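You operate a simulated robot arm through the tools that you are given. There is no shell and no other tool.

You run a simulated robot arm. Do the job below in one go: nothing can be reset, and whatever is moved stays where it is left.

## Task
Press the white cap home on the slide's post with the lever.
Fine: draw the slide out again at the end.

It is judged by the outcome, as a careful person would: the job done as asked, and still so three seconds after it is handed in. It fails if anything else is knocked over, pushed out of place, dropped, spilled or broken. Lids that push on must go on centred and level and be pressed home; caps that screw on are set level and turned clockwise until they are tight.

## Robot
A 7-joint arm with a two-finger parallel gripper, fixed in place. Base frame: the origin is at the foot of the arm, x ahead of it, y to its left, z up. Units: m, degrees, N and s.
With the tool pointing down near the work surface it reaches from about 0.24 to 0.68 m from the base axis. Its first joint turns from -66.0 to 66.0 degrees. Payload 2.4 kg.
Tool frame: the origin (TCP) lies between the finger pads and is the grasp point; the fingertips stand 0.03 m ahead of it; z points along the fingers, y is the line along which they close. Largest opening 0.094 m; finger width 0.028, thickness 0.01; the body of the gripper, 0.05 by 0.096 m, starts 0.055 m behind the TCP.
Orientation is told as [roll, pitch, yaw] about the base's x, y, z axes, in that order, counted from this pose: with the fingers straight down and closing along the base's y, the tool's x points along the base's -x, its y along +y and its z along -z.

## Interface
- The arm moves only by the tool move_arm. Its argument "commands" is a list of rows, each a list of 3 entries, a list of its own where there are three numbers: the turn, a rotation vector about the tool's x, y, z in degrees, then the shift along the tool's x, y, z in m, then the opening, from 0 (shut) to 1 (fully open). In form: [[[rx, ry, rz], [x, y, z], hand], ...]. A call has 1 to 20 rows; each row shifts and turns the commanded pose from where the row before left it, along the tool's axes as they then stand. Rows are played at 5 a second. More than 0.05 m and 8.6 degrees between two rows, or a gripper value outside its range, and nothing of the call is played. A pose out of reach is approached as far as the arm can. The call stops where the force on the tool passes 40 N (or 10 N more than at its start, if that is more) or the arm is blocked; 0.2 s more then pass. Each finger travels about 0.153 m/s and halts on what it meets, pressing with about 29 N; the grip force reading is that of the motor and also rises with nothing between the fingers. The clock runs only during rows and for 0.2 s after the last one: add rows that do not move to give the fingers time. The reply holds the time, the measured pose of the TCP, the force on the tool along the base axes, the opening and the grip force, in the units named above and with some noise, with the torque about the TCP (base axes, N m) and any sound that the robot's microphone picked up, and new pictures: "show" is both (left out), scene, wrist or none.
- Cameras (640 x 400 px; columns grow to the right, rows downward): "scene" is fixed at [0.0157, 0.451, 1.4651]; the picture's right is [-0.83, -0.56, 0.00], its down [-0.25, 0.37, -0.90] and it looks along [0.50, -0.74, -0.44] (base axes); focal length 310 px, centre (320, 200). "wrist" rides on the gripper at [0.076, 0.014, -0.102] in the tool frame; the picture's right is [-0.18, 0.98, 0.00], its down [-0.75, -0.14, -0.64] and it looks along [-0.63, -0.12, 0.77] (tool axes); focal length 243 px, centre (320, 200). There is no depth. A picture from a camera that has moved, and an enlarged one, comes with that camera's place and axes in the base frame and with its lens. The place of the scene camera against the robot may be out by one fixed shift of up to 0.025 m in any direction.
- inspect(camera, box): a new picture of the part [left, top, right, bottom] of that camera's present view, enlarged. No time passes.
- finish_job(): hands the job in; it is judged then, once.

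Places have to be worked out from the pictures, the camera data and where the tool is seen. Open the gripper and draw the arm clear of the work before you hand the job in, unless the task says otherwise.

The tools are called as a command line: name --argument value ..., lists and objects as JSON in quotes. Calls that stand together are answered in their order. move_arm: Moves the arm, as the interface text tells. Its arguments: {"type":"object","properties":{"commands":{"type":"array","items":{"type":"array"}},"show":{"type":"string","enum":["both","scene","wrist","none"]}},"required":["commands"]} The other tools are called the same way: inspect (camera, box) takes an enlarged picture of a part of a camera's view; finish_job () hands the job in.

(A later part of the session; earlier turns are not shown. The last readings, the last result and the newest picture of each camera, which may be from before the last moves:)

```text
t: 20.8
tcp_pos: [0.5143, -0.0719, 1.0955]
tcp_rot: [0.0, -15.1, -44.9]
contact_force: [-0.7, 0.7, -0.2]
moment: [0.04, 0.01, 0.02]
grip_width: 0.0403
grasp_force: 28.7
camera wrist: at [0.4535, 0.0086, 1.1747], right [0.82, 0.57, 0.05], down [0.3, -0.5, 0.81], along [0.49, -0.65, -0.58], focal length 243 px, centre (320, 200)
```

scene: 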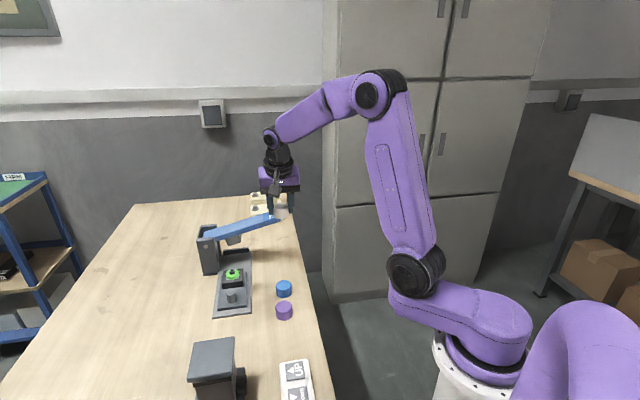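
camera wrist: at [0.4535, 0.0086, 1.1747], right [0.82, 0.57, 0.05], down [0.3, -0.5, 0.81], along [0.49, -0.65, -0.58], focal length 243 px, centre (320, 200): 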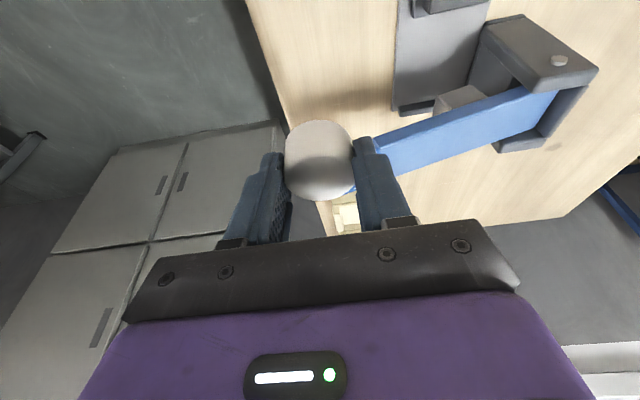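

The cap came up cleanly. To learn whether its socket needs a particular orientation, I'll raise it near the scene camera's height and tilt the fingers back so that camera sees its underside.

move_arm --commands '[[[0, 0, 0], [-0.0011, 0, -0.0428], 0.35], [[0, 0, 0], [-0.0011, 0, -0.0428], 0.35], [[0, 0, 0], [-0.0011, 0, -0.0428], 0.35], [[0, 0, 0], [-0.0011, 0, -0.0428], 0.35], [[0, 0, 0], [-0.0011, 0, -0.0428], 0.35], [[0, 0, 0], [-0.0011, 0, -0.0428], 0.35], [[0, 7.5, 0], [0, 0, 0], 0.35], [[0, 7.5, 0], [0, 0, 0], 0.35], [[0, 7.5, 0], [0, 0, 0], 0.35], [[0, 7.5, 0], [0, 0, 0], 0.35], [[0, 7.5, 0], [0, 0, 0], 0.35], [[0, 7.5, 0], [0, 0, 0], 0.35], [[0, 0, 0], [0, 0, 0], 0.35]]' --show "both"

```text
t: 23.6
tcp_pos: [0.3888, 0.0156, 1.2941]
tcp_rot: [0.1, 26.0, -45.0]
contact_force: [-0.3, 0.2, -0.3]
moment: [0.01, -0.03, -0.03]
grip_width: 0.04
grasp_force: 28.8
out of reach, approached as far as the arm can: row 8, 9, 10, 11, 12
camera wrist: at [0.3816, 0.0428, 1.42], right [0.81, 0.58, -0.08], down [0.58, -0.78, 0.25], along [0.08, -0.25, -0.97], focal length 243 px, centre (320, 200)
```

scene: 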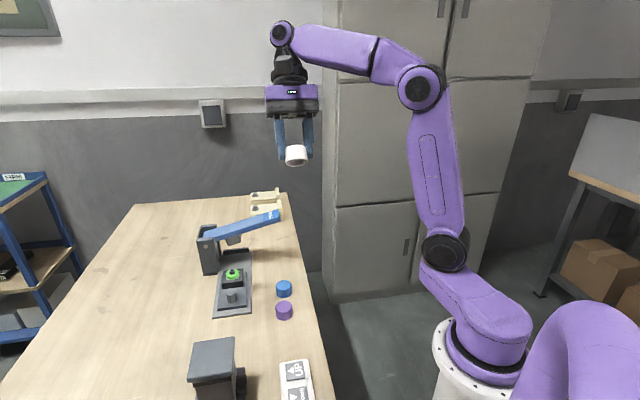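
wrist: 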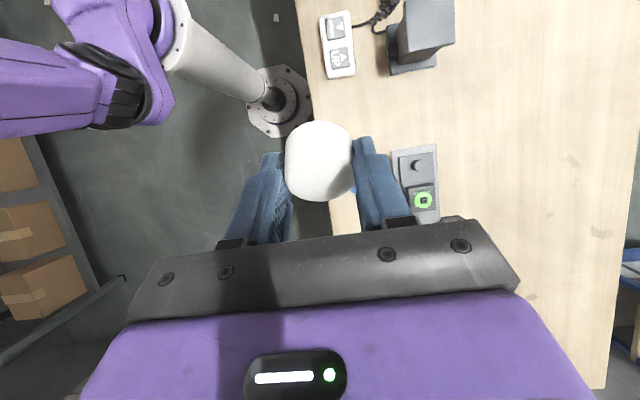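

The tilt reached 26° before the reach limit, and the cap's underside is partly visible. Zooming in.

inspect --camera "scene" --box '[275, 138, 320, 175]'

```text
10.81 times, centred on (298, 156) of scene
camera zoom: at [0.0157, 0.451, 1.4651], right [-0.83, -0.56, 0.0], down [-0.25, 0.37, -0.9], along [0.5, -0.74, -0.44], focal length 3350 px, centre (563, 670)
```

zoom: 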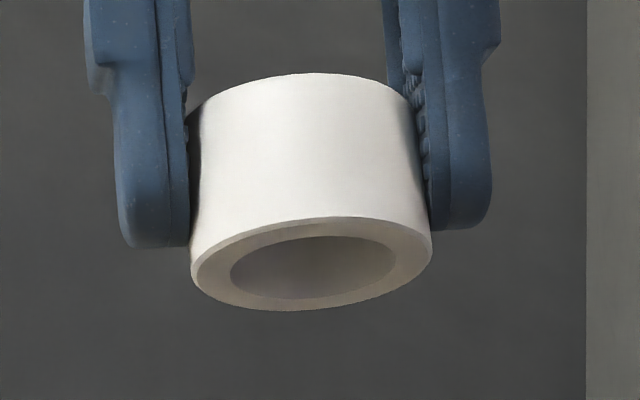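

The bore is round, about 28 mm inside a 40 mm cap, but I can't see its floor yet. I'll lower a bit to get back within reach and tilt further to look inside.

move_arm --commands '[[[0, 0, 0], [-0.02, 0, 0.0346], 0.35], [[0, 0, 0], [-0.02, 0, 0.0346], 0.35], [[0, 0, 0], [-0.02, 0, 0.0346], 0.35], [[0, 7.5, 0], [0, 0, 0], 0.35], [[0, 7.5, 0], [0, 0, 0], 0.35], [[0, 7.5, 0], [0, 0, 0], 0.35], [[0, 0, 0], [0, 0, 0], 0.35]]' --show "scene"

```text
t: 25.2
tcp_pos: [0.3936, 0.0118, 1.1757]
tcp_rot: [0.1, 48.5, -44.9]
contact_force: [-0.7, 1.0, 0.1]
moment: [-0.03, -0.03, 0.02]
grip_width: 0.0401
grasp_force: 28.9
```

scene: 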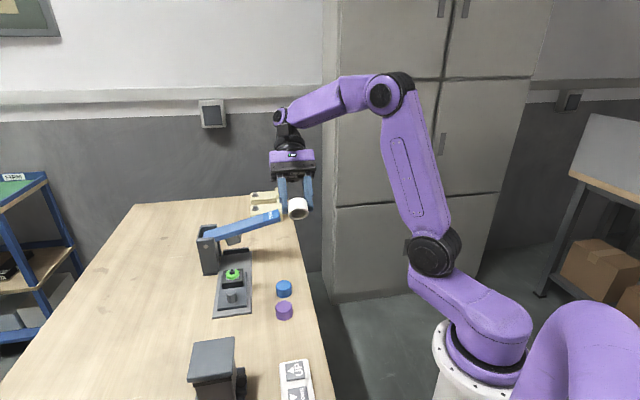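

Tilt is now 48.5° with no reach limit. Tilting three more steps and looking in.

move_arm --commands '[[[0, 7.5, 0], [0, 0, 0], 0.35], [[0, 7.5, 0], [0, 0, 0], 0.35], [[0, 7.5, 0], [0, 0, 0], 0.35], [[0, 0, 0], [0, 0, 0], 0.35]]' --show "scene"

inspect --camera "scene" --box '[275, 185, 325, 230]'

```text
t: 26.2
tcp_pos: [0.3789, 0.0272, 1.1746]
tcp_rot: [0.1, 71.0, -44.8]
contact_force: [-0.4, 0.9, -0.7]
moment: [0.01, 0.01, 0.01]
grip_width: 0.0402
grasp_force: 28.1
out of reach, approached as far as the arm can: row 3
```

scene: 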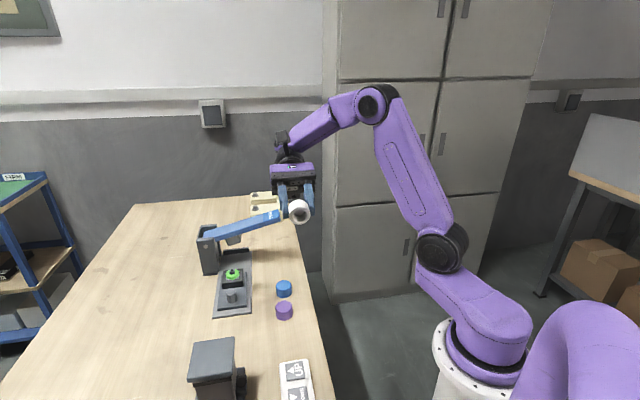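

```text
8.89 times, centred on (300, 208) of scene
camera zoom: at [0.0157, 0.451, 1.4651], right [-0.83, -0.56, 0.0], down [-0.25, 0.37, -0.9], along [0.5, -0.74, -0.44], focal length 2754 px, centre (498, 133)
```

zoom: 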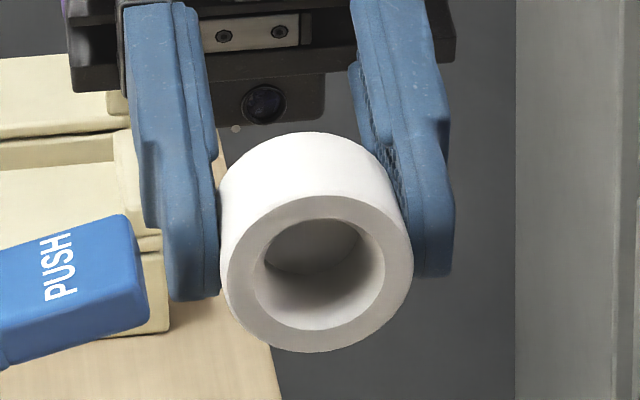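

The cap is a plain cup: round blind bore about 28 mm, 40 mm outside, flat floor. No orientation is needed, only centring. I'll tilt the hand back to the grasp attitude (pitch -15°) so the cap is level again.

move_arm --commands '[[[0, -8.6, 0], [0, 0, 0], 0.35], [[0, -8.6, 0], [0, 0, 0], 0.35], [[0, -8.6, 0], [0, 0, 0], 0.35], [[0, -8.6, 0], [0, 0, 0], 0.35], [[0, -8.6, 0], [0, 0, 0], 0.35], [[0, -8.6, 0], [0, 0, 0], 0.35], [[0, -8.6, 0], [0, 0, 0], 0.35], [[0, -8.6, 0], [0, 0, 0], 0.35], [[0, -8.6, 0], [0, 0, 0], 0.35], [[0, -8.6, 0], [0, 0, 0], 0.35], [[0, 0, 0], [0, 0, 0], 0.35]]' --show "both"

```text
t: 28.6
tcp_pos: [0.3796, 0.0264, 1.1728]
tcp_rot: [0.1, -15.3, -44.9]
contact_force: [0.1, 0.4, -1.0]
moment: [0.0, 0.01, -0.06]
grip_width: 0.0401
grasp_force: 29.4
camera wrist: at [0.3186, 0.1077, 1.2525], right [0.82, 0.57, 0.05], down [0.29, -0.5, 0.82], along [0.49, -0.66, -0.57], focal length 243 px, centre (320, 200)
```

scene: 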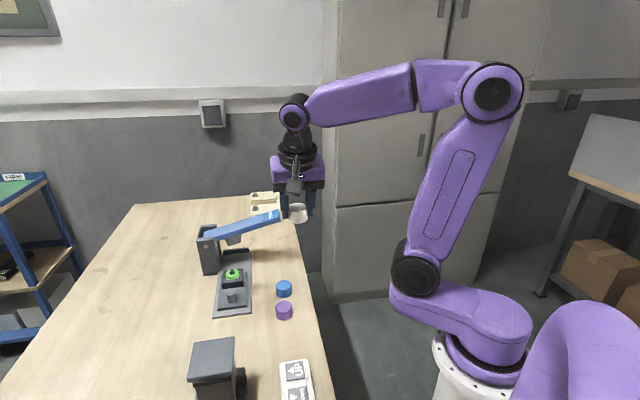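
wrist: 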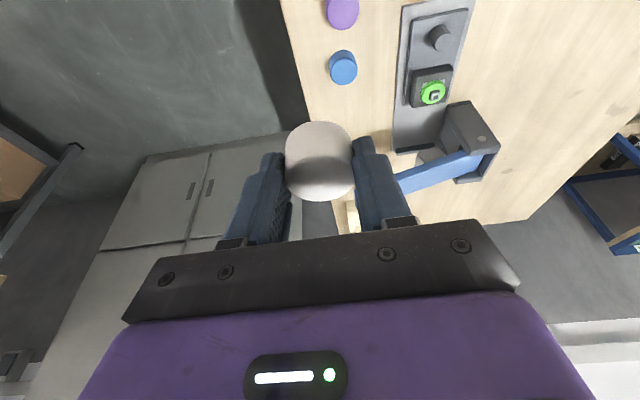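

Cap is level again. I'll carry it over to above the post, hovering at TCP z≈1.05 over the drawn-out carriage and clear of the lever.

move_arm --commands '[[[0, 0, 0], [-0.01727, 0.02798, 0.02575], 0.35], [[0, 0, 0], [-0.01727, 0.02798, 0.02575], 0.35], [[0, 0, 0], [-0.01727, 0.02798, 0.02575], 0.35], [[0, 0, 0], [-0.01727, 0.02798, 0.02575], 0.35], [[0, 0, 0], [-0.01727, 0.02798, 0.02575], 0.35], [[0, 0, 0], [-0.01727, 0.02798, 0.02575], 0.35], [[0, 0, 0], [0, 0, 0], 0.35]]' --show "both"

```text
t: 30.2
tcp_pos: [0.6022, 0.0463, 1.0515]
tcp_rot: [0.2, -15.0, -45.0]
contact_force: [0.0, 0.2, -0.5]
moment: [0.02, -0.03, 0.0]
grip_width: 0.0402
grasp_force: 29.2
camera wrist: at [0.5406, 0.1272, 1.1313], right [0.82, 0.57, 0.05], down [0.3, -0.5, 0.82], along [0.49, -0.65, -0.58], focal length 243 px, centre (320, 200)
```

scene: 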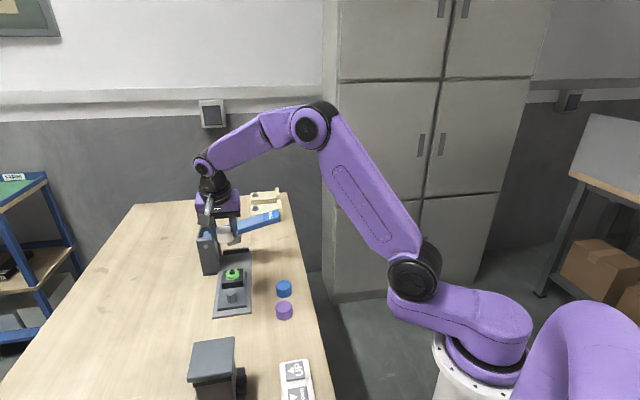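
wrist: 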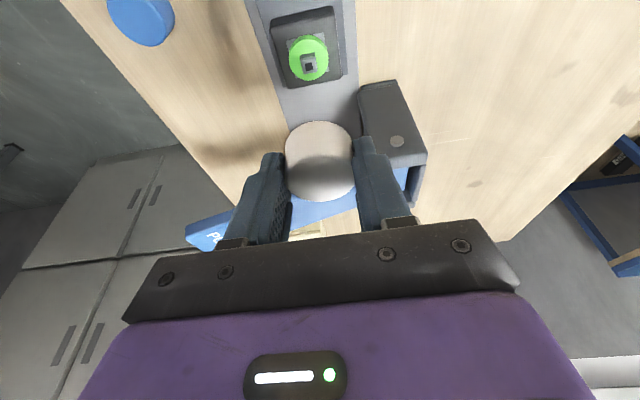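

Hovering near the post. I'll zoom the wrist view to get the post's position relative to the tool in this pose.

inspect --camera "wrist" --box '[265, 10, 355, 100]'

inspect --camera "scene" --box '[190, 190, 270, 320]'

inspect --camera "wrist" --box '[250, 100, 390, 220]'

```text
4.44 times, centred on (310, 55) of wrist
camera zoom: at [0.5406, 0.1272, 1.1313], right [0.82, 0.57, 0.05], down [0.3, -0.5, 0.82], along [0.49, -0.65, -0.58], focal length 1078 px, centre (364, 844)
```

zoom: 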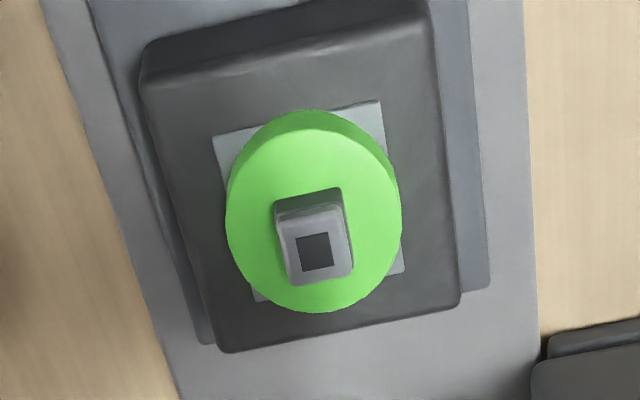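

```text
3.08 times, centred on (230, 255) of scene
camera zoom: at [0.0157, 0.451, 1.4651], right [-0.83, -0.56, 0.0], down [-0.25, 0.37, -0.9], along [0.5, -0.74, -0.44], focal length 953 px, centre (597, 31)
```

zoom: 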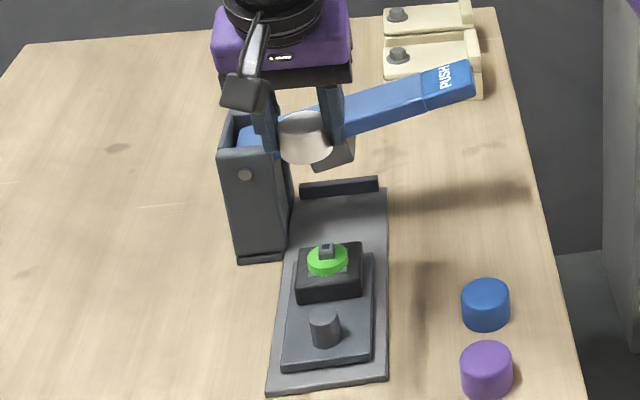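

```text
3.33 times, centred on (320, 160) of wrist
camera zoom: at [0.5406, 0.1272, 1.1313], right [0.82, 0.57, 0.05], down [0.3, -0.5, 0.82], along [0.49, -0.65, -0.58], focal length 809 px, centre (320, 333)
```

zoom: 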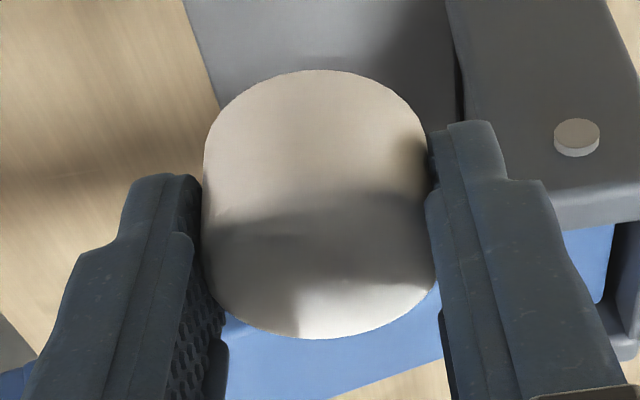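

The post top is at (0.601, 0.042, 0.917) and the green disc top at z≈0.906. I'll shift about 4 mm sideways to line up and lower until the cap's rim is around 20 mm above the post.

move_arm --commands '[[[0, 0, 0], [0.0071, -0.0012, 0.024], 0.35], [[0, 0, 0], [0.0071, -0.0012, 0.024], 0.35], [[0, 0, 0], [0.0071, -0.0012, 0.024], 0.35], [[0, 0, 0], [0, 0, 0], 0.35], [[0, 0, 0], [0, 0, 0], 0.35]]' --show "both"

inspect --camera "scene" --box '[205, 230, 265, 300]'

inspect --camera "wrist" --box '[240, 60, 400, 220]'

```text
t: 31.4
tcp_pos: [0.5944, 0.0458, 0.9761]
tcp_rot: [0.1, -15.1, -45.1]
contact_force: [0.6, -0.8, 0.1]
moment: [0.0, 0.0, 0.01]
grip_width: 0.0399
grasp_force: 29.2
camera wrist: at [0.5338, 0.1271, 1.0558], right [0.82, 0.57, 0.05], down [0.3, -0.5, 0.82], along [0.49, -0.65, -0.58], focal length 243 px, centre (320, 200)
```

scene: 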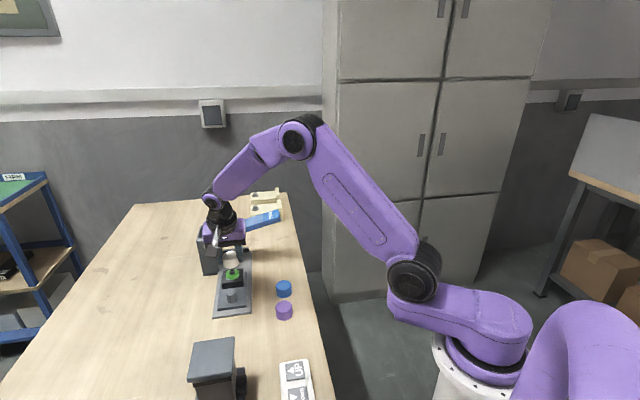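
wrist: 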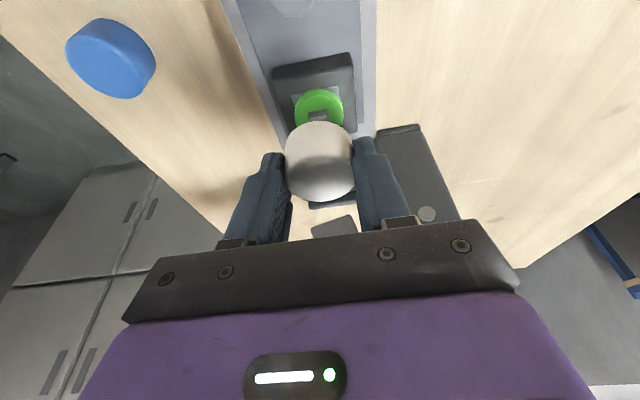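

```text
5.71 times, centred on (235, 265) of scene
camera zoom: at [0.0157, 0.451, 1.4651], right [-0.83, -0.56, 0.0], down [-0.25, 0.37, -0.9], along [0.5, -0.74, -0.44], focal length 1770 px, centre (806, -171)
```

zoom: 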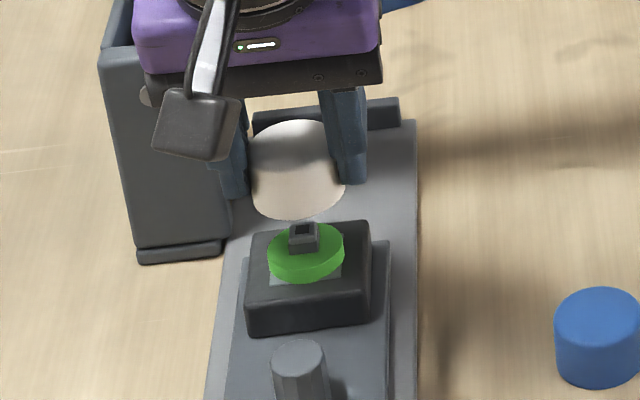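

```text
2.50 times, centred on (320, 140) of wrist
camera zoom: at [0.5338, 0.1271, 1.0558], right [0.82, 0.57, 0.05], down [0.3, -0.5, 0.82], along [0.49, -0.65, -0.58], focal length 606 px, centre (320, 350)
```

zoom: 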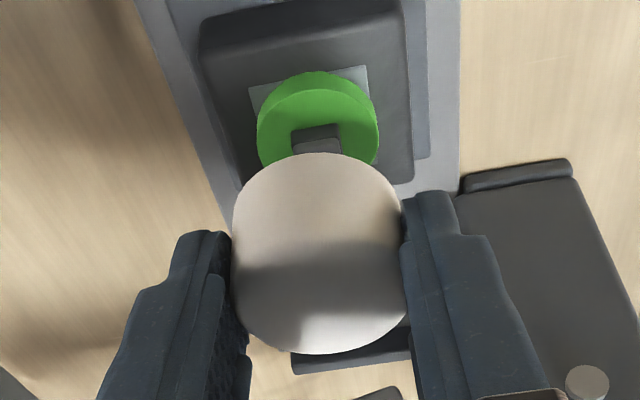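

The cap needs about 2 mm more toward +e2 and slightly forward. I'll correct that, lower 20 mm, and check forces.

move_arm --commands '[[[0, 0, 0], [-0.0014, 0.0022, 0.0004], 0.35], [[0, 0, 0], [0.0026, 0, 0.0097], 0.35], [[0, 0, 0], [0.0026, 0, 0.0097], 0.35], [[0, 0, 0], [0, 0, 0], 0.35], [[0, 0, 0], [0, 0, 0], 0.35]]' --show "wrist"

inspect --camera "scene" --box '[205, 235, 265, 295]'

```text
t: 32.6
tcp_pos: [0.5977, 0.0472, 0.9552]
tcp_rot: [0.0, -15.1, -45.0]
contact_force: [0.3, 0.2, -0.4]
moment: [0.0, 0.0, 0.0]
grip_width: 0.0401
grasp_force: 29.6
camera wrist: at [0.5359, 0.1275, 1.0356], right [0.82, 0.57, 0.05], down [0.3, -0.5, 0.82], along [0.49, -0.66, -0.58], focal length 243 px, centre (320, 200)
```

wrist: 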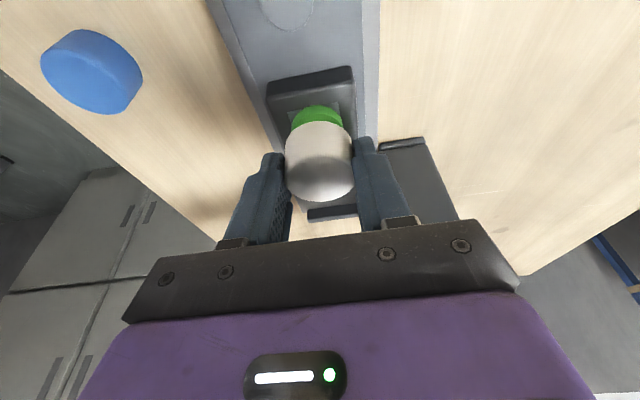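

```text
6.67 times, centred on (235, 265) of scene
camera zoom: at [0.0157, 0.451, 1.4651], right [-0.83, -0.56, 0.0], down [-0.25, 0.37, -0.9], along [0.5, -0.74, -0.44], focal length 2066 px, centre (887, -233)
```

zoom: 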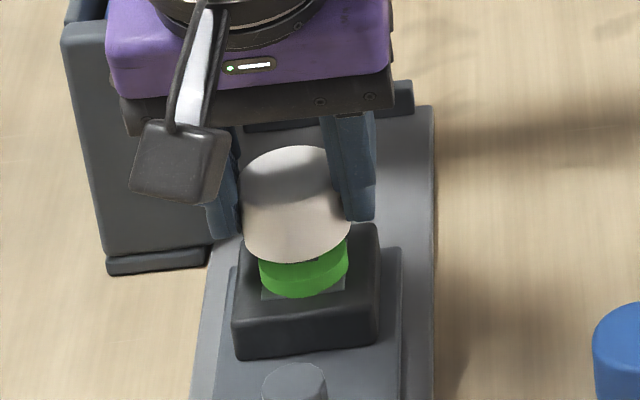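

Alignment looks right: cap over the disc, centre error under about 2 mm. I'll lower in small steps, watching for contact.

move_arm --commands '[[[0, 0, 0], [0.0008, 0, 0.0029], 0.35], [[0, 0, 0], [0.0008, 0, 0.0029], 0.35], [[0, 0, 0], [0, 0, 0], 0.35]]' --show "none"

```text
t: 33.4
tcp_pos: [0.5977, 0.0473, 0.9498]
tcp_rot: [-0.1, -15.1, -45.0]
contact_force: [1.1, -0.4, -1.2]
moment: [-0.02, -0.02, -0.01]
grip_width: 0.0399
grasp_force: 29.0
```

No contact yet at TCP z 0.950. Continuing down 4 mm.

move_arm --commands '[[[0, 0, 0], [0.0005, 0, 0.0019], 0.35], [[0, 0, 0], [0.0005, 0, 0.0019], 0.35], [[0, 0, 0], [0, 0, 0], 0.35]]' --show "none"

```text
t: 34.2
tcp_pos: [0.5974, 0.046, 0.9455]
tcp_rot: [0.0, -15.2, -45.0]
contact_force: [-0.2, -0.9, -0.4]
moment: [-0.04, 0.01, 0.02]
grip_width: 0.0403
grasp_force: 29.2
```

Still free at 0.9455. Two more mm, then check.

move_arm --commands '[[[0, 0, 0], [0.0005, 0, 0.0019], 0.35], [[0, 0, 0], [0, 0, 0], 0.35]]' --show "wrist"

inspect --camera "scene" --box '[210, 240, 260, 290]'

```text
t: 34.8
tcp_pos: [0.597, 0.0457, 0.9455]
tcp_rot: [0.1, -15.0, -45.0]
contact_force: [-0.9, 0.5, 3.4]
moment: [0.03, 0.08, -0.03]
grip_width: 0.0401
grasp_force: 29.1
camera wrist: at [0.5363, 0.127, 1.0239], right [0.82, 0.57, 0.05], down [0.3, -0.5, 0.82], along [0.49, -0.66, -0.58], focal length 243 px, centre (320, 200)
```

wrist: 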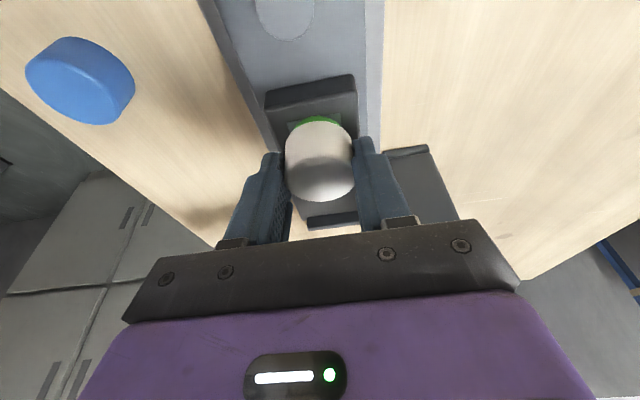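

```text
8.00 times, centred on (235, 265) of scene
camera zoom: at [0.0156, 0.451, 1.4651], right [-0.83, -0.56, 0.0], down [-0.25, 0.37, -0.9], along [0.5, -0.74, -0.44], focal length 2479 px, centre (1000, -320)
```

zoom: 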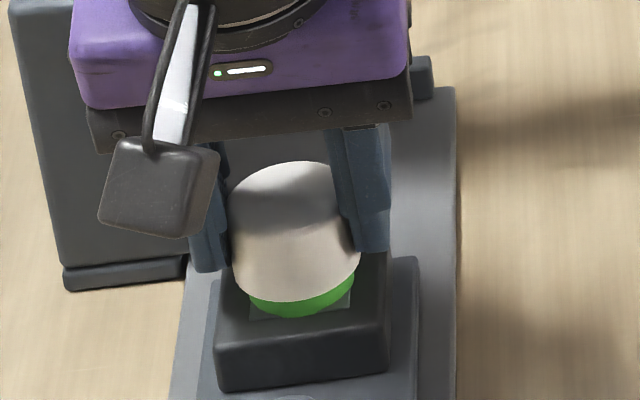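

First contact is light, 3.4 N, with the rim on the disc. I'll zoom from the wrist to judge how centred it is.

inspect --camera "wrist" --box '[250, 70, 390, 220]'

inspect --camera "scene" --box '[222, 252, 252, 282]'

```text
2.67 times, centred on (320, 145) of wrist
camera zoom: at [0.5363, 0.127, 1.0239], right [0.82, 0.57, 0.05], down [0.3, -0.5, 0.82], along [0.49, -0.66, -0.58], focal length 647 px, centre (320, 347)
```

zoom: 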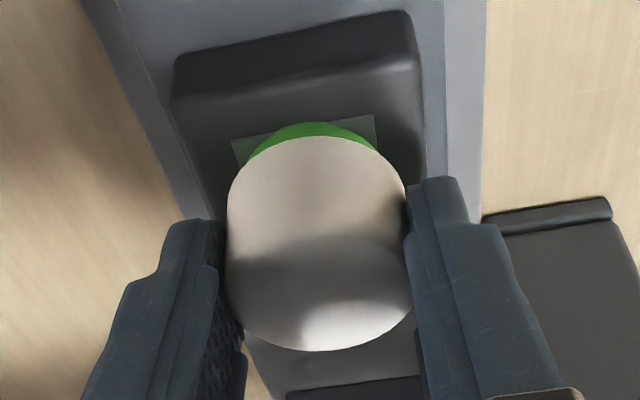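

```text
13.33 times, centred on (237, 267) of scene
camera zoom: at [0.0156, 0.451, 1.4651], right [-0.83, -0.56, 0.0], down [-0.25, 0.37, -0.9], along [0.5, -0.74, -0.44], focal length 4131 px, centre (1427, -693)
```

zoom: 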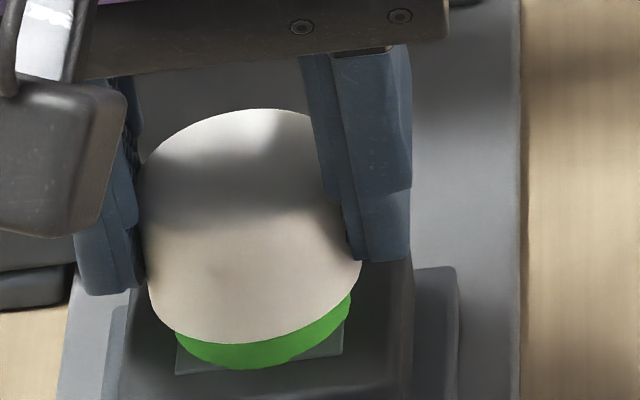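

Both views agree the cap is centred on the disc within about 1 mm. I'll seat it with one more millimetre of gentle pressure and then open the fingers slowly.

move_arm --commands '[[[0, 0, 0], [0.0003, 0, 0.001], 0.35], [[0, 0, 0], [0, 0, 0], 0.35], [[0, 0, 0], [0, 0, 0], 0.44], [[0, 0, 0], [0, 0, 0], 0.5], [[0, 0, 0], [0, 0, 0], 0.6], [[0, 0, 0], [0, 0, 0], 0.65], [[0, 0, 0], [0, 0, 0], 0.65]]' --show "both"

```text
t: 36.4
tcp_pos: [0.597, 0.0443, 0.9438]
tcp_rot: [0.0, -15.0, -45.1]
contact_force: [-0.3, 0.4, 1.0]
moment: [0.01, -0.01, -0.01]
grip_width: 0.061
grasp_force: 0.0
camera wrist: at [0.5361, 0.1271, 1.0224], right [0.82, 0.57, 0.05], down [0.3, -0.5, 0.82], along [0.49, -0.66, -0.58], focal length 243 px, centre (320, 200)
```

scene: 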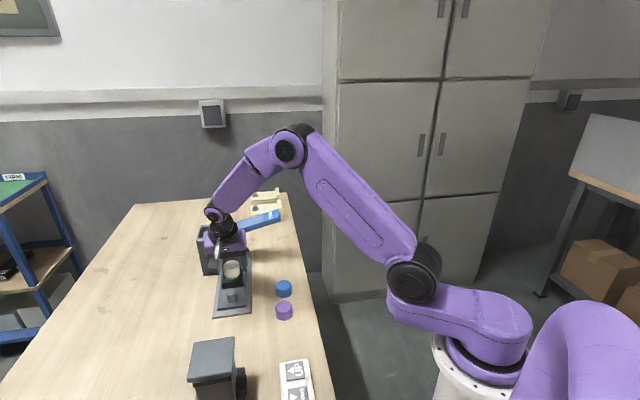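
wrist: 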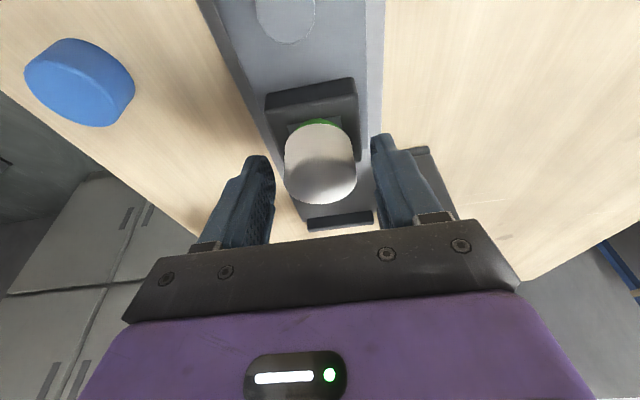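

The cap rests on the post. I'll rise straight up and clear, then inspect its centring.

move_arm --commands '[[[0, 0, 0], [-0.0026, 0, -0.0097], 0.65], [[0, 0, 0], [-0.0052, 0, -0.0193], 0.65], [[0, 0, 0], [-0.0078, 0, -0.029], 0.65], [[0, 0, 0], [-0.0104, 0, -0.0386], 0.65], [[0, 7.5, 0], [0, 0, 0], 0.65], [[0, 7.5, 0], [0, 0, 0], 0.65], [[0, 0, 0], [0.02, 0, 0], 0.65], [[0, 0, 0], [0.03, 0, 0], 0.65], [[0, 0, 0], [0, 0, 0], 0.65]]' --show "both"

inspect --camera "scene" --box '[212, 250, 256, 310]'

inspect --camera "wrist" --box '[270, 60, 390, 200]'

```text
t: 38.4
tcp_pos: [0.5604, 0.0813, 1.044]
tcp_rot: [0.0, -0.1, -45.0]
contact_force: [1.2, 0.7, -0.2]
moment: [-0.05, 0.0, -0.03]
grip_width: 0.0608
grasp_force: 0.1
camera wrist: at [0.5161, 0.1447, 1.1468], right [0.82, 0.57, 0.0], down [0.43, -0.63, 0.64], along [0.36, -0.53, -0.77], focal length 243 px, centre (320, 200)
```

scene: 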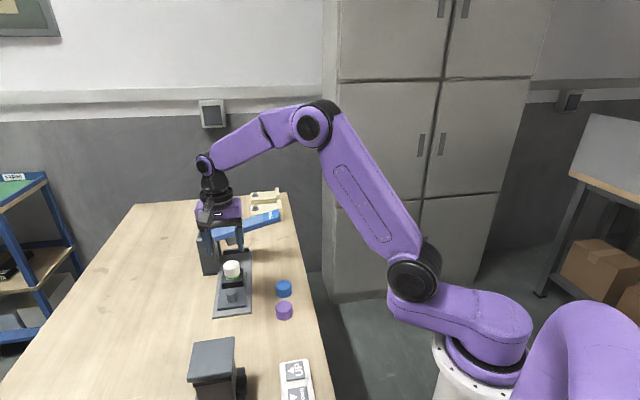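
wrist: 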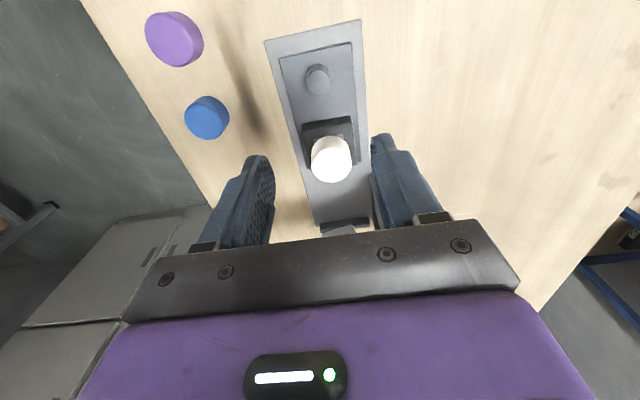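

```text
6.67 times, centred on (234, 280) of scene
camera zoom: at [0.0157, 0.451, 1.4651], right [-0.83, -0.56, 0.0], down [-0.25, 0.37, -0.9], along [0.5, -0.74, -0.44], focal length 2066 px, centre (893, -333)
```

zoom: 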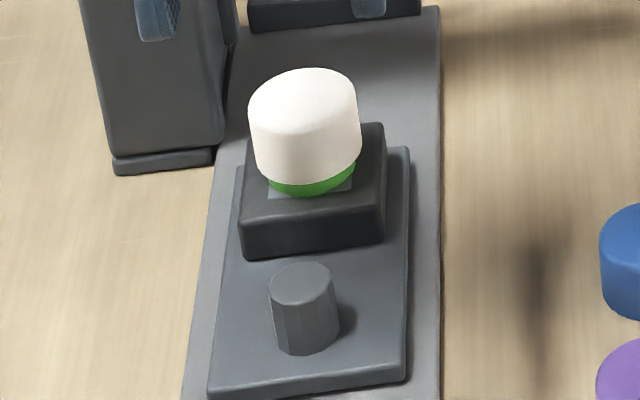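

```text
2.86 times, centred on (330, 130) of wrist
camera zoom: at [0.5161, 0.1447, 1.1468], right [0.82, 0.57, 0.0], down [0.43, -0.63, 0.64], along [0.36, -0.53, -0.77], focal length 693 px, centre (291, 400)
```

zoom: 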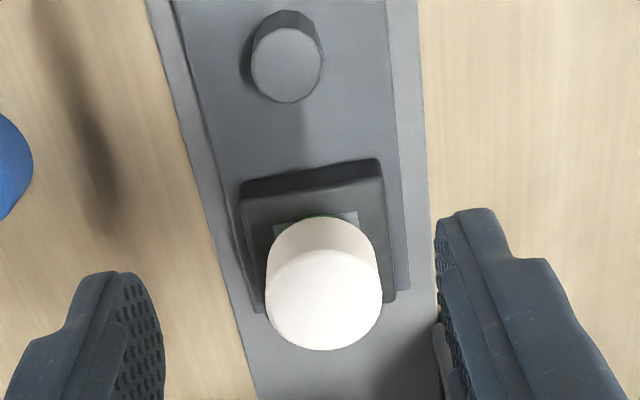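

The cap sits level on the disc. I'll zoom in tightly to measure its centring against the box and post.

inspect --camera "wrist" --box '[298, 110, 362, 190]'

inspect --camera "scene" --box '[225, 257, 253, 290]'

```text
5.00 times, centred on (330, 150) of wrist
camera zoom: at [0.5161, 0.1447, 1.1468], right [0.82, 0.57, 0.0], down [0.43, -0.63, 0.64], along [0.36, -0.53, -0.77], focal length 1213 px, centre (270, 450)
```

zoom: 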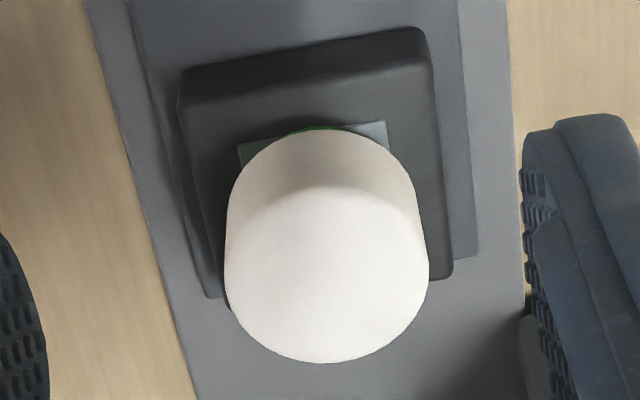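

```text
12.12 times, centred on (239, 274) of scene
camera zoom: at [0.0157, 0.451, 1.4651], right [-0.83, -0.56, 0.0], down [-0.25, 0.37, -0.9], along [0.5, -0.74, -0.44], focal length 3756 px, centre (1302, -691)
```

zoom: 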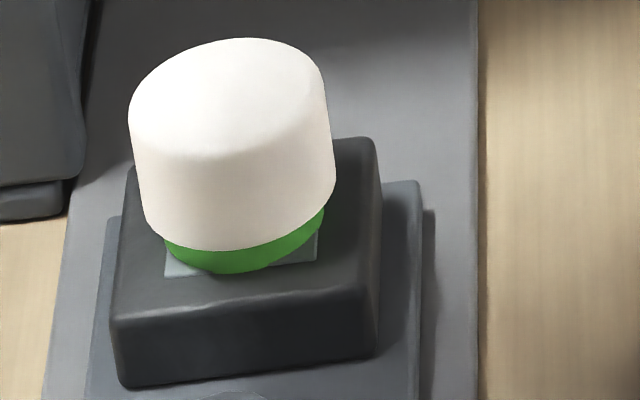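

Centred within about 1 mm and level. Now I'll move above the knob, lower around it, and grip it to push the slide in smoothly.

move_arm --commands '[[[0, 0, 0], [0.0152, 0.0013, 0], 0.45], [[0, 0, 0], [0, 0, 0.03], 0.45], [[0, 0, 0], [0, 0, 0.035], 0.45], [[0, 0, 0], [0, 0, 0.03], 0.45], [[0, 0, 0], [0, 0, 0], 0.45]]' --show "wrist"

```text
t: 39.6
tcp_pos: [0.5508, 0.0933, 0.9486]
tcp_rot: [0.0, -0.1, -45.0]
contact_force: [-0.2, -0.1, -1.0]
moment: [-0.02, -0.02, -0.02]
grip_width: 0.0424
grasp_force: 0.1
camera wrist: at [0.5073, 0.1565, 1.0511], right [0.82, 0.57, 0.0], down [0.43, -0.63, 0.64], along [0.36, -0.53, -0.77], focal length 243 px, centre (320, 200)
```

wrist: 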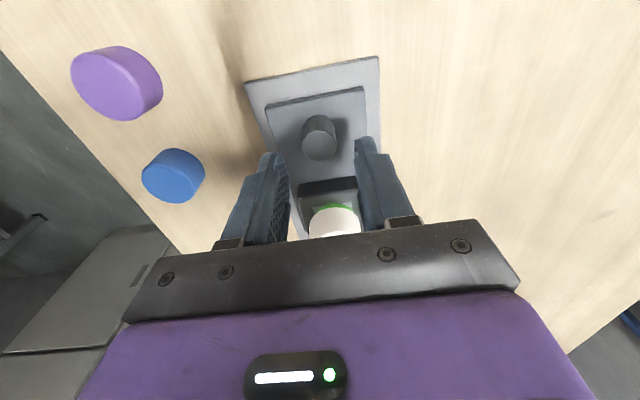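

Lined up over the knob with the cap visible undisturbed behind it. Lowering and gripping slowly.

move_arm --commands '[[[0, 0, 0], [0, 0, 0.016], 0.45], [[0, 0, 0], [0, 0, 0.016], 0.45], [[0, 0, 0], [0, 0, 0], 0.35], [[0, 0, 0], [0, 0, 0], 0.28], [[0, 0, 0], [0, 0, 0], 0.24], [[0, 0, 0], [0, 0, 0], 0.2], [[0, 0, 0], [0, 0, 0], 0.2]]' --show "both"

```text
t: 41.2
tcp_pos: [0.5519, 0.0918, 0.916]
tcp_rot: [-0.1, 0.1, -45.0]
contact_force: [-6.8, -6.2, -0.4]
moment: [0.17, -0.14, 0.02]
grip_width: 0.0233
grasp_force: 45.6
camera wrist: at [0.508, 0.1554, 1.0189], right [0.83, 0.56, 0.0], down [0.43, -0.63, 0.64], along [0.36, -0.53, -0.77], focal length 243 px, centre (320, 200)
```

scene: 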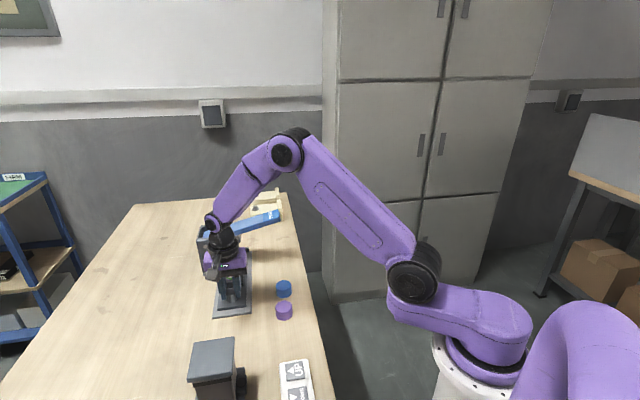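
wrist: 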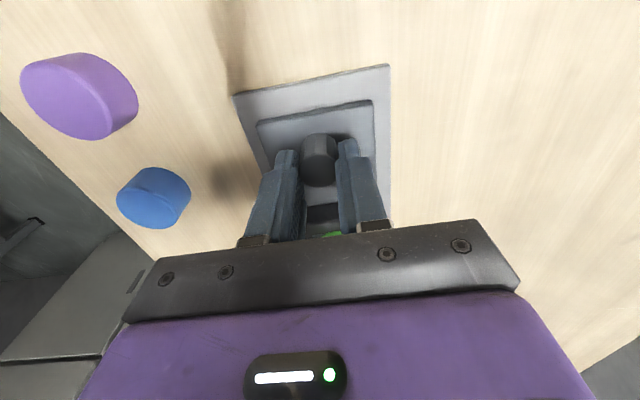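

The knob is gripped. I'll slide it inward gently at about 35 mm/s and check partway.

move_arm --commands '[[[0, 0, 0], [-0.003, 0, 0], 0.2], [[0, 0, 0], [-0.006, 0, 0], 0.2], [[0, 0, 0], [-0.007, 0, 0], 0.2], [[0, 0, 0], [-0.007, 0, 0], 0.2], [[0, 0, 0], [-0.006, 0, 0], 0.2], [[0, 0, 0], [-0.003, 0, 0], 0.2], [[0, 0, 0], [0, 0, 0], 0.2]]' --show "both"

```text
t: 42.8
tcp_pos: [0.5731, 0.0684, 0.9167]
tcp_rot: [-0.1, 0.0, -45.0]
contact_force: [-13.4, -11.8, -6.3]
moment: [0.18, 0.13, 0.06]
grip_width: 0.0235
grasp_force: 44.8
camera wrist: at [0.5301, 0.1334, 1.0189], right [0.83, 0.56, 0.0], down [0.43, -0.63, 0.64], along [0.36, -0.53, -0.77], focal length 243 px, centre (320, 200)
```

scene: 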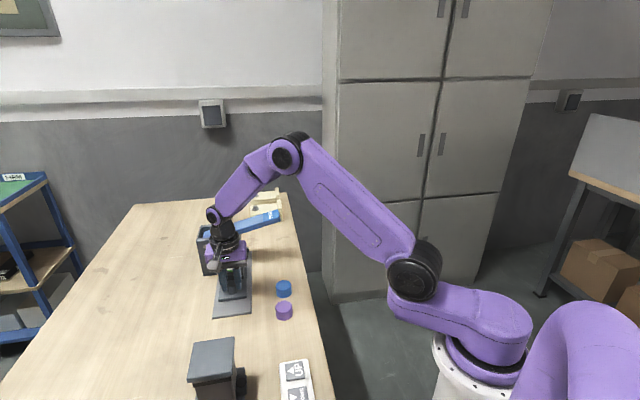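
wrist: 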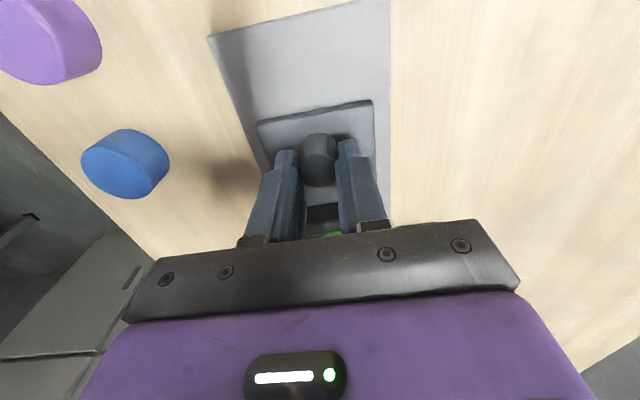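

Moved 32 mm; the rail pushes back sideways about 18 N, so I'll ease my path 1.5 mm toward -y of the tool and continue.

move_arm --commands '[[[0, 0, 0], [-0.003, -0.0012, 0], 0.2], [[0, 0, 0], [-0.006, -0.0004, 0], 0.2], [[0, 0, 0], [-0.007, 0, 0], 0.2], [[0, 0, 0], [-0.007, 0, 0], 0.2], [[0, 0, 0], [-0.007, 0, 0], 0.2], [[0, 0, 0], [-0.006, 0, 0], 0.2], [[0, 0, 0], [-0.003, 0, 0], 0.2], [[0, 0, 0], [0, 0, 0], 0.2]]' --show "none"

```text
t: 44.6
tcp_pos: [0.6021, 0.0417, 0.9163]
tcp_rot: [0.0, -0.1, -44.9]
contact_force: [1.9, 3.0, -18.4]
moment: [-0.35, 0.19, 0.05]
grip_width: 0.0234
grasp_force: 45.1
```

71 mm in, about 30 mm to go. I'll lower the command 1 mm to relieve the vertical load and continue more slowly.

move_arm --commands '[[[0, 0, 0], [-0.003, 0, 0.001], 0.2], [[0, 0, 0], [-0.005, 0, 0], 0.2], [[0, 0, 0], [-0.006, 0, 0], 0.2], [[0, 0, 0], [-0.005, 0, 0], 0.2], [[0, 0, 0], [-0.003, 0, 0], 0.2], [[0, 0, 0], [0, 0, 0], 0.2]]' --show "both"

inspect --camera "scene" --box '[190, 200, 290, 300]'

```text
t: 46.0
tcp_pos: [0.6171, 0.0273, 0.9172]
tcp_rot: [0.2, -0.2, -44.9]
contact_force: [5.1, 6.2, 3.0]
moment: [0.37, 0.82, -0.13]
grip_width: 0.0237
grasp_force: 45.3
camera wrist: at [0.573, 0.0897, 1.0188], right [0.82, 0.57, 0.0], down [0.43, -0.63, 0.64], along [0.37, -0.53, -0.77], focal length 243 px, centre (320, 200)
```

scene: 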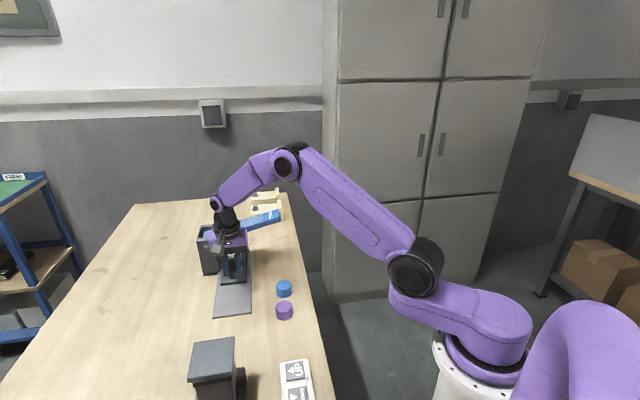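
wrist: 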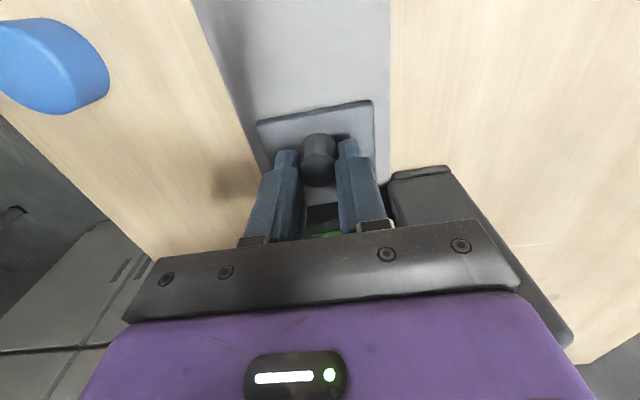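

```text
4.00 times, centred on (240, 250) of scene
camera zoom: at [0.0158, 0.4512, 1.4651], right [-0.83, -0.56, 0.0], down [-0.25, 0.37, -0.9], along [0.5, -0.74, -0.44], focal length 1239 px, centre (640, 0)
```

zoom: 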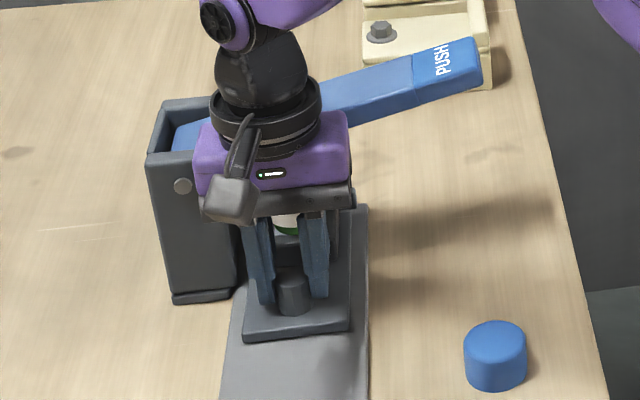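

About 10 mm remain and no axial resistance, so the cap is passing under the hammer freely. I'll finish slowly until the slide meets its stop.

move_arm --commands '[[[0, 0, 0], [-0.002, 0, 0], 0.2], [[0, 0, 0], [-0.002, 0, 0], 0.2], [[0, 0, 0], [-0.002, 0, 0], 0.2], [[0, 0, 0], [-0.002, 0, 0], 0.2], [[0, 0, 0], [0, 0, 0], 0.2]]' --show "none"

```text
t: 47.2
tcp_pos: [0.6247, 0.0199, 0.9168]
tcp_rot: [0.2, -0.2, -45.0]
contact_force: [8.4, 5.0, 14.6]
moment: [-0.04, 0.31, 0.0]
grip_width: 0.0237
grasp_force: 44.9
```

Position is near the original. I'll nudge 1 mm at a time to feel the stop.

move_arm --commands '[[[0, 0, 0], [-0.001, 0, -0.0005], 0.2], [[0, 0, 0], [-0.001, 0, 0], 0.2], [[0, 0, 0], [0, 0, 0], 0.2]]' --show "none"

```text
t: 48.0
tcp_pos: [0.6241, 0.0196, 0.9168]
tcp_rot: [0.1, -0.2, -44.9]
contact_force: [12.1, 8.4, 8.8]
moment: [-0.68, -0.6, -0.02]
grip_width: 0.0234
grasp_force: 44.7
```

Position didn't change with 2 mm of extra command, which suggests the stop. One more 2 mm push to confirm.

move_arm --commands '[[[0, 0, 0], [-0.001, 0.001, 0], 0.2], [[0, 0, 0], [-0.001, 0, 0], 0.2], [[0, 0, 0], [0, 0, 0], 0.2]]' --show "none"

```text
t: 48.8
tcp_pos: [0.6245, 0.0196, 0.9165]
tcp_rot: [-0.1, 0.0, -44.9]
contact_force: [-10.6, 11.1, 18.0]
moment: [-1.12, -1.54, -0.41]
grip_width: 0.0236
grasp_force: 44.7
```

Axial reaction is now -15 N with no movement: the slide is against its stop. I'll relax the push, open the fingers gently, and rise straight up.

move_arm --commands '[[[0, 0, 0], [0.0015, 0, 0.0], 0.2], [[0, 0, 0], [0, 0, 0], 0.2], [[0, 0, 0], [0, 0, 0], 0.26], [[0, 0, 0], [0, 0, 0], 0.32], [[0, 0, 0], [0, 0, 0], 0.4], [[0, 0, 0], [0, 0, 0], 0.45], [[0, 0, 0], [0, 0, -0.02], 0.45], [[0, 0, 0], [0, 0, -0.03], 0.45], [[0, 0, 0], [0, 0, -0.04], 0.45], [[0, 0, 0], [0, 0, 0], 0.45]]' --show "both"

inspect --camera "scene" --box '[195, 215, 265, 295]'

inspect --camera "wrist" --box '[260, 60, 440, 240]'

```text
t: 51.0
tcp_pos: [0.6253, 0.0188, 1.007]
tcp_rot: [0.0, -0.1, -45.1]
contact_force: [-0.1, -0.1, 0.0]
moment: [0.02, 0.0, 0.02]
grip_width: 0.0422
grasp_force: 0.0
camera wrist: at [0.5806, 0.0826, 1.1094], right [0.82, 0.57, 0.0], down [0.43, -0.63, 0.64], along [0.36, -0.53, -0.77], focal length 243 px, centre (320, 200)
```

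scene: 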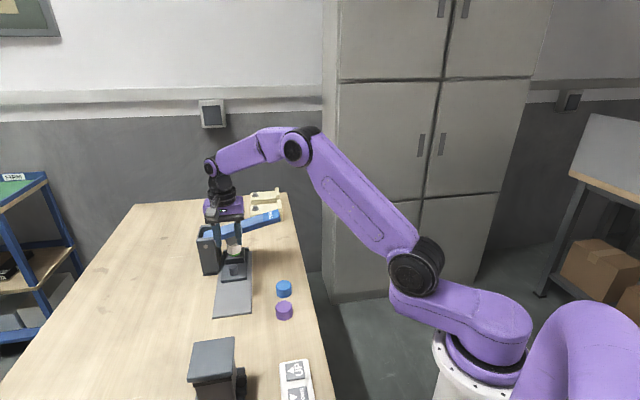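
wrist: 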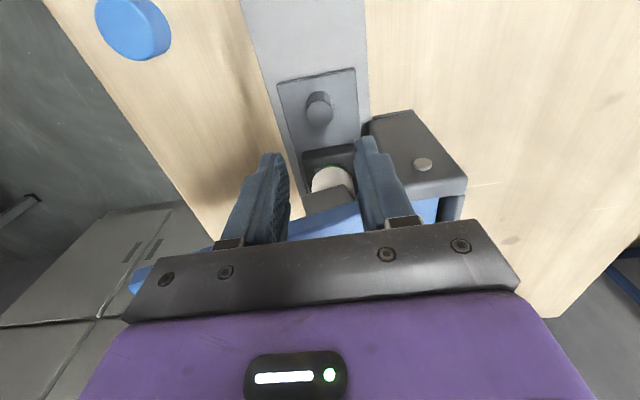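

```text
5.00 times, centred on (230, 255) of scene
camera zoom: at [0.0157, 0.451, 1.4651], right [-0.83, -0.56, 0.0], down [-0.25, 0.37, -0.9], along [0.5, -0.74, -0.44], focal length 1549 px, centre (770, -75)
```

zoom: 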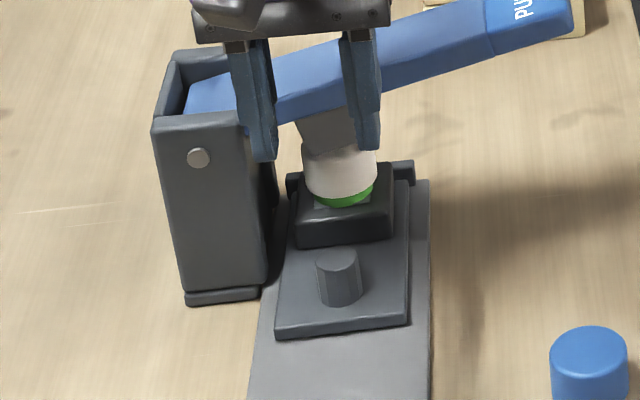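

```text
2.22 times, centred on (350, 150) of wrist
camera zoom: at [0.5806, 0.0826, 1.1094], right [0.82, 0.57, 0.0], down [0.43, -0.63, 0.64], along [0.36, -0.53, -0.77], focal length 539 px, centre (253, 311)
```

zoom: 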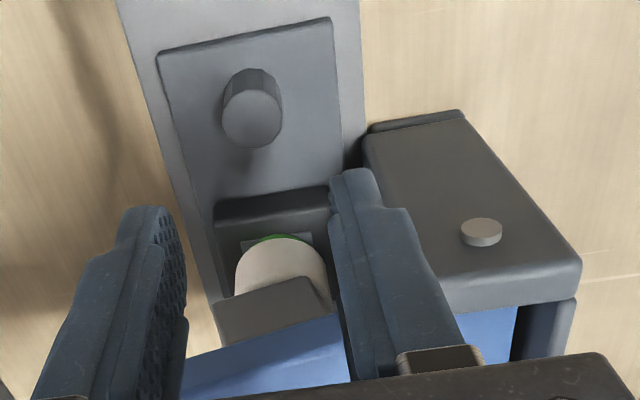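

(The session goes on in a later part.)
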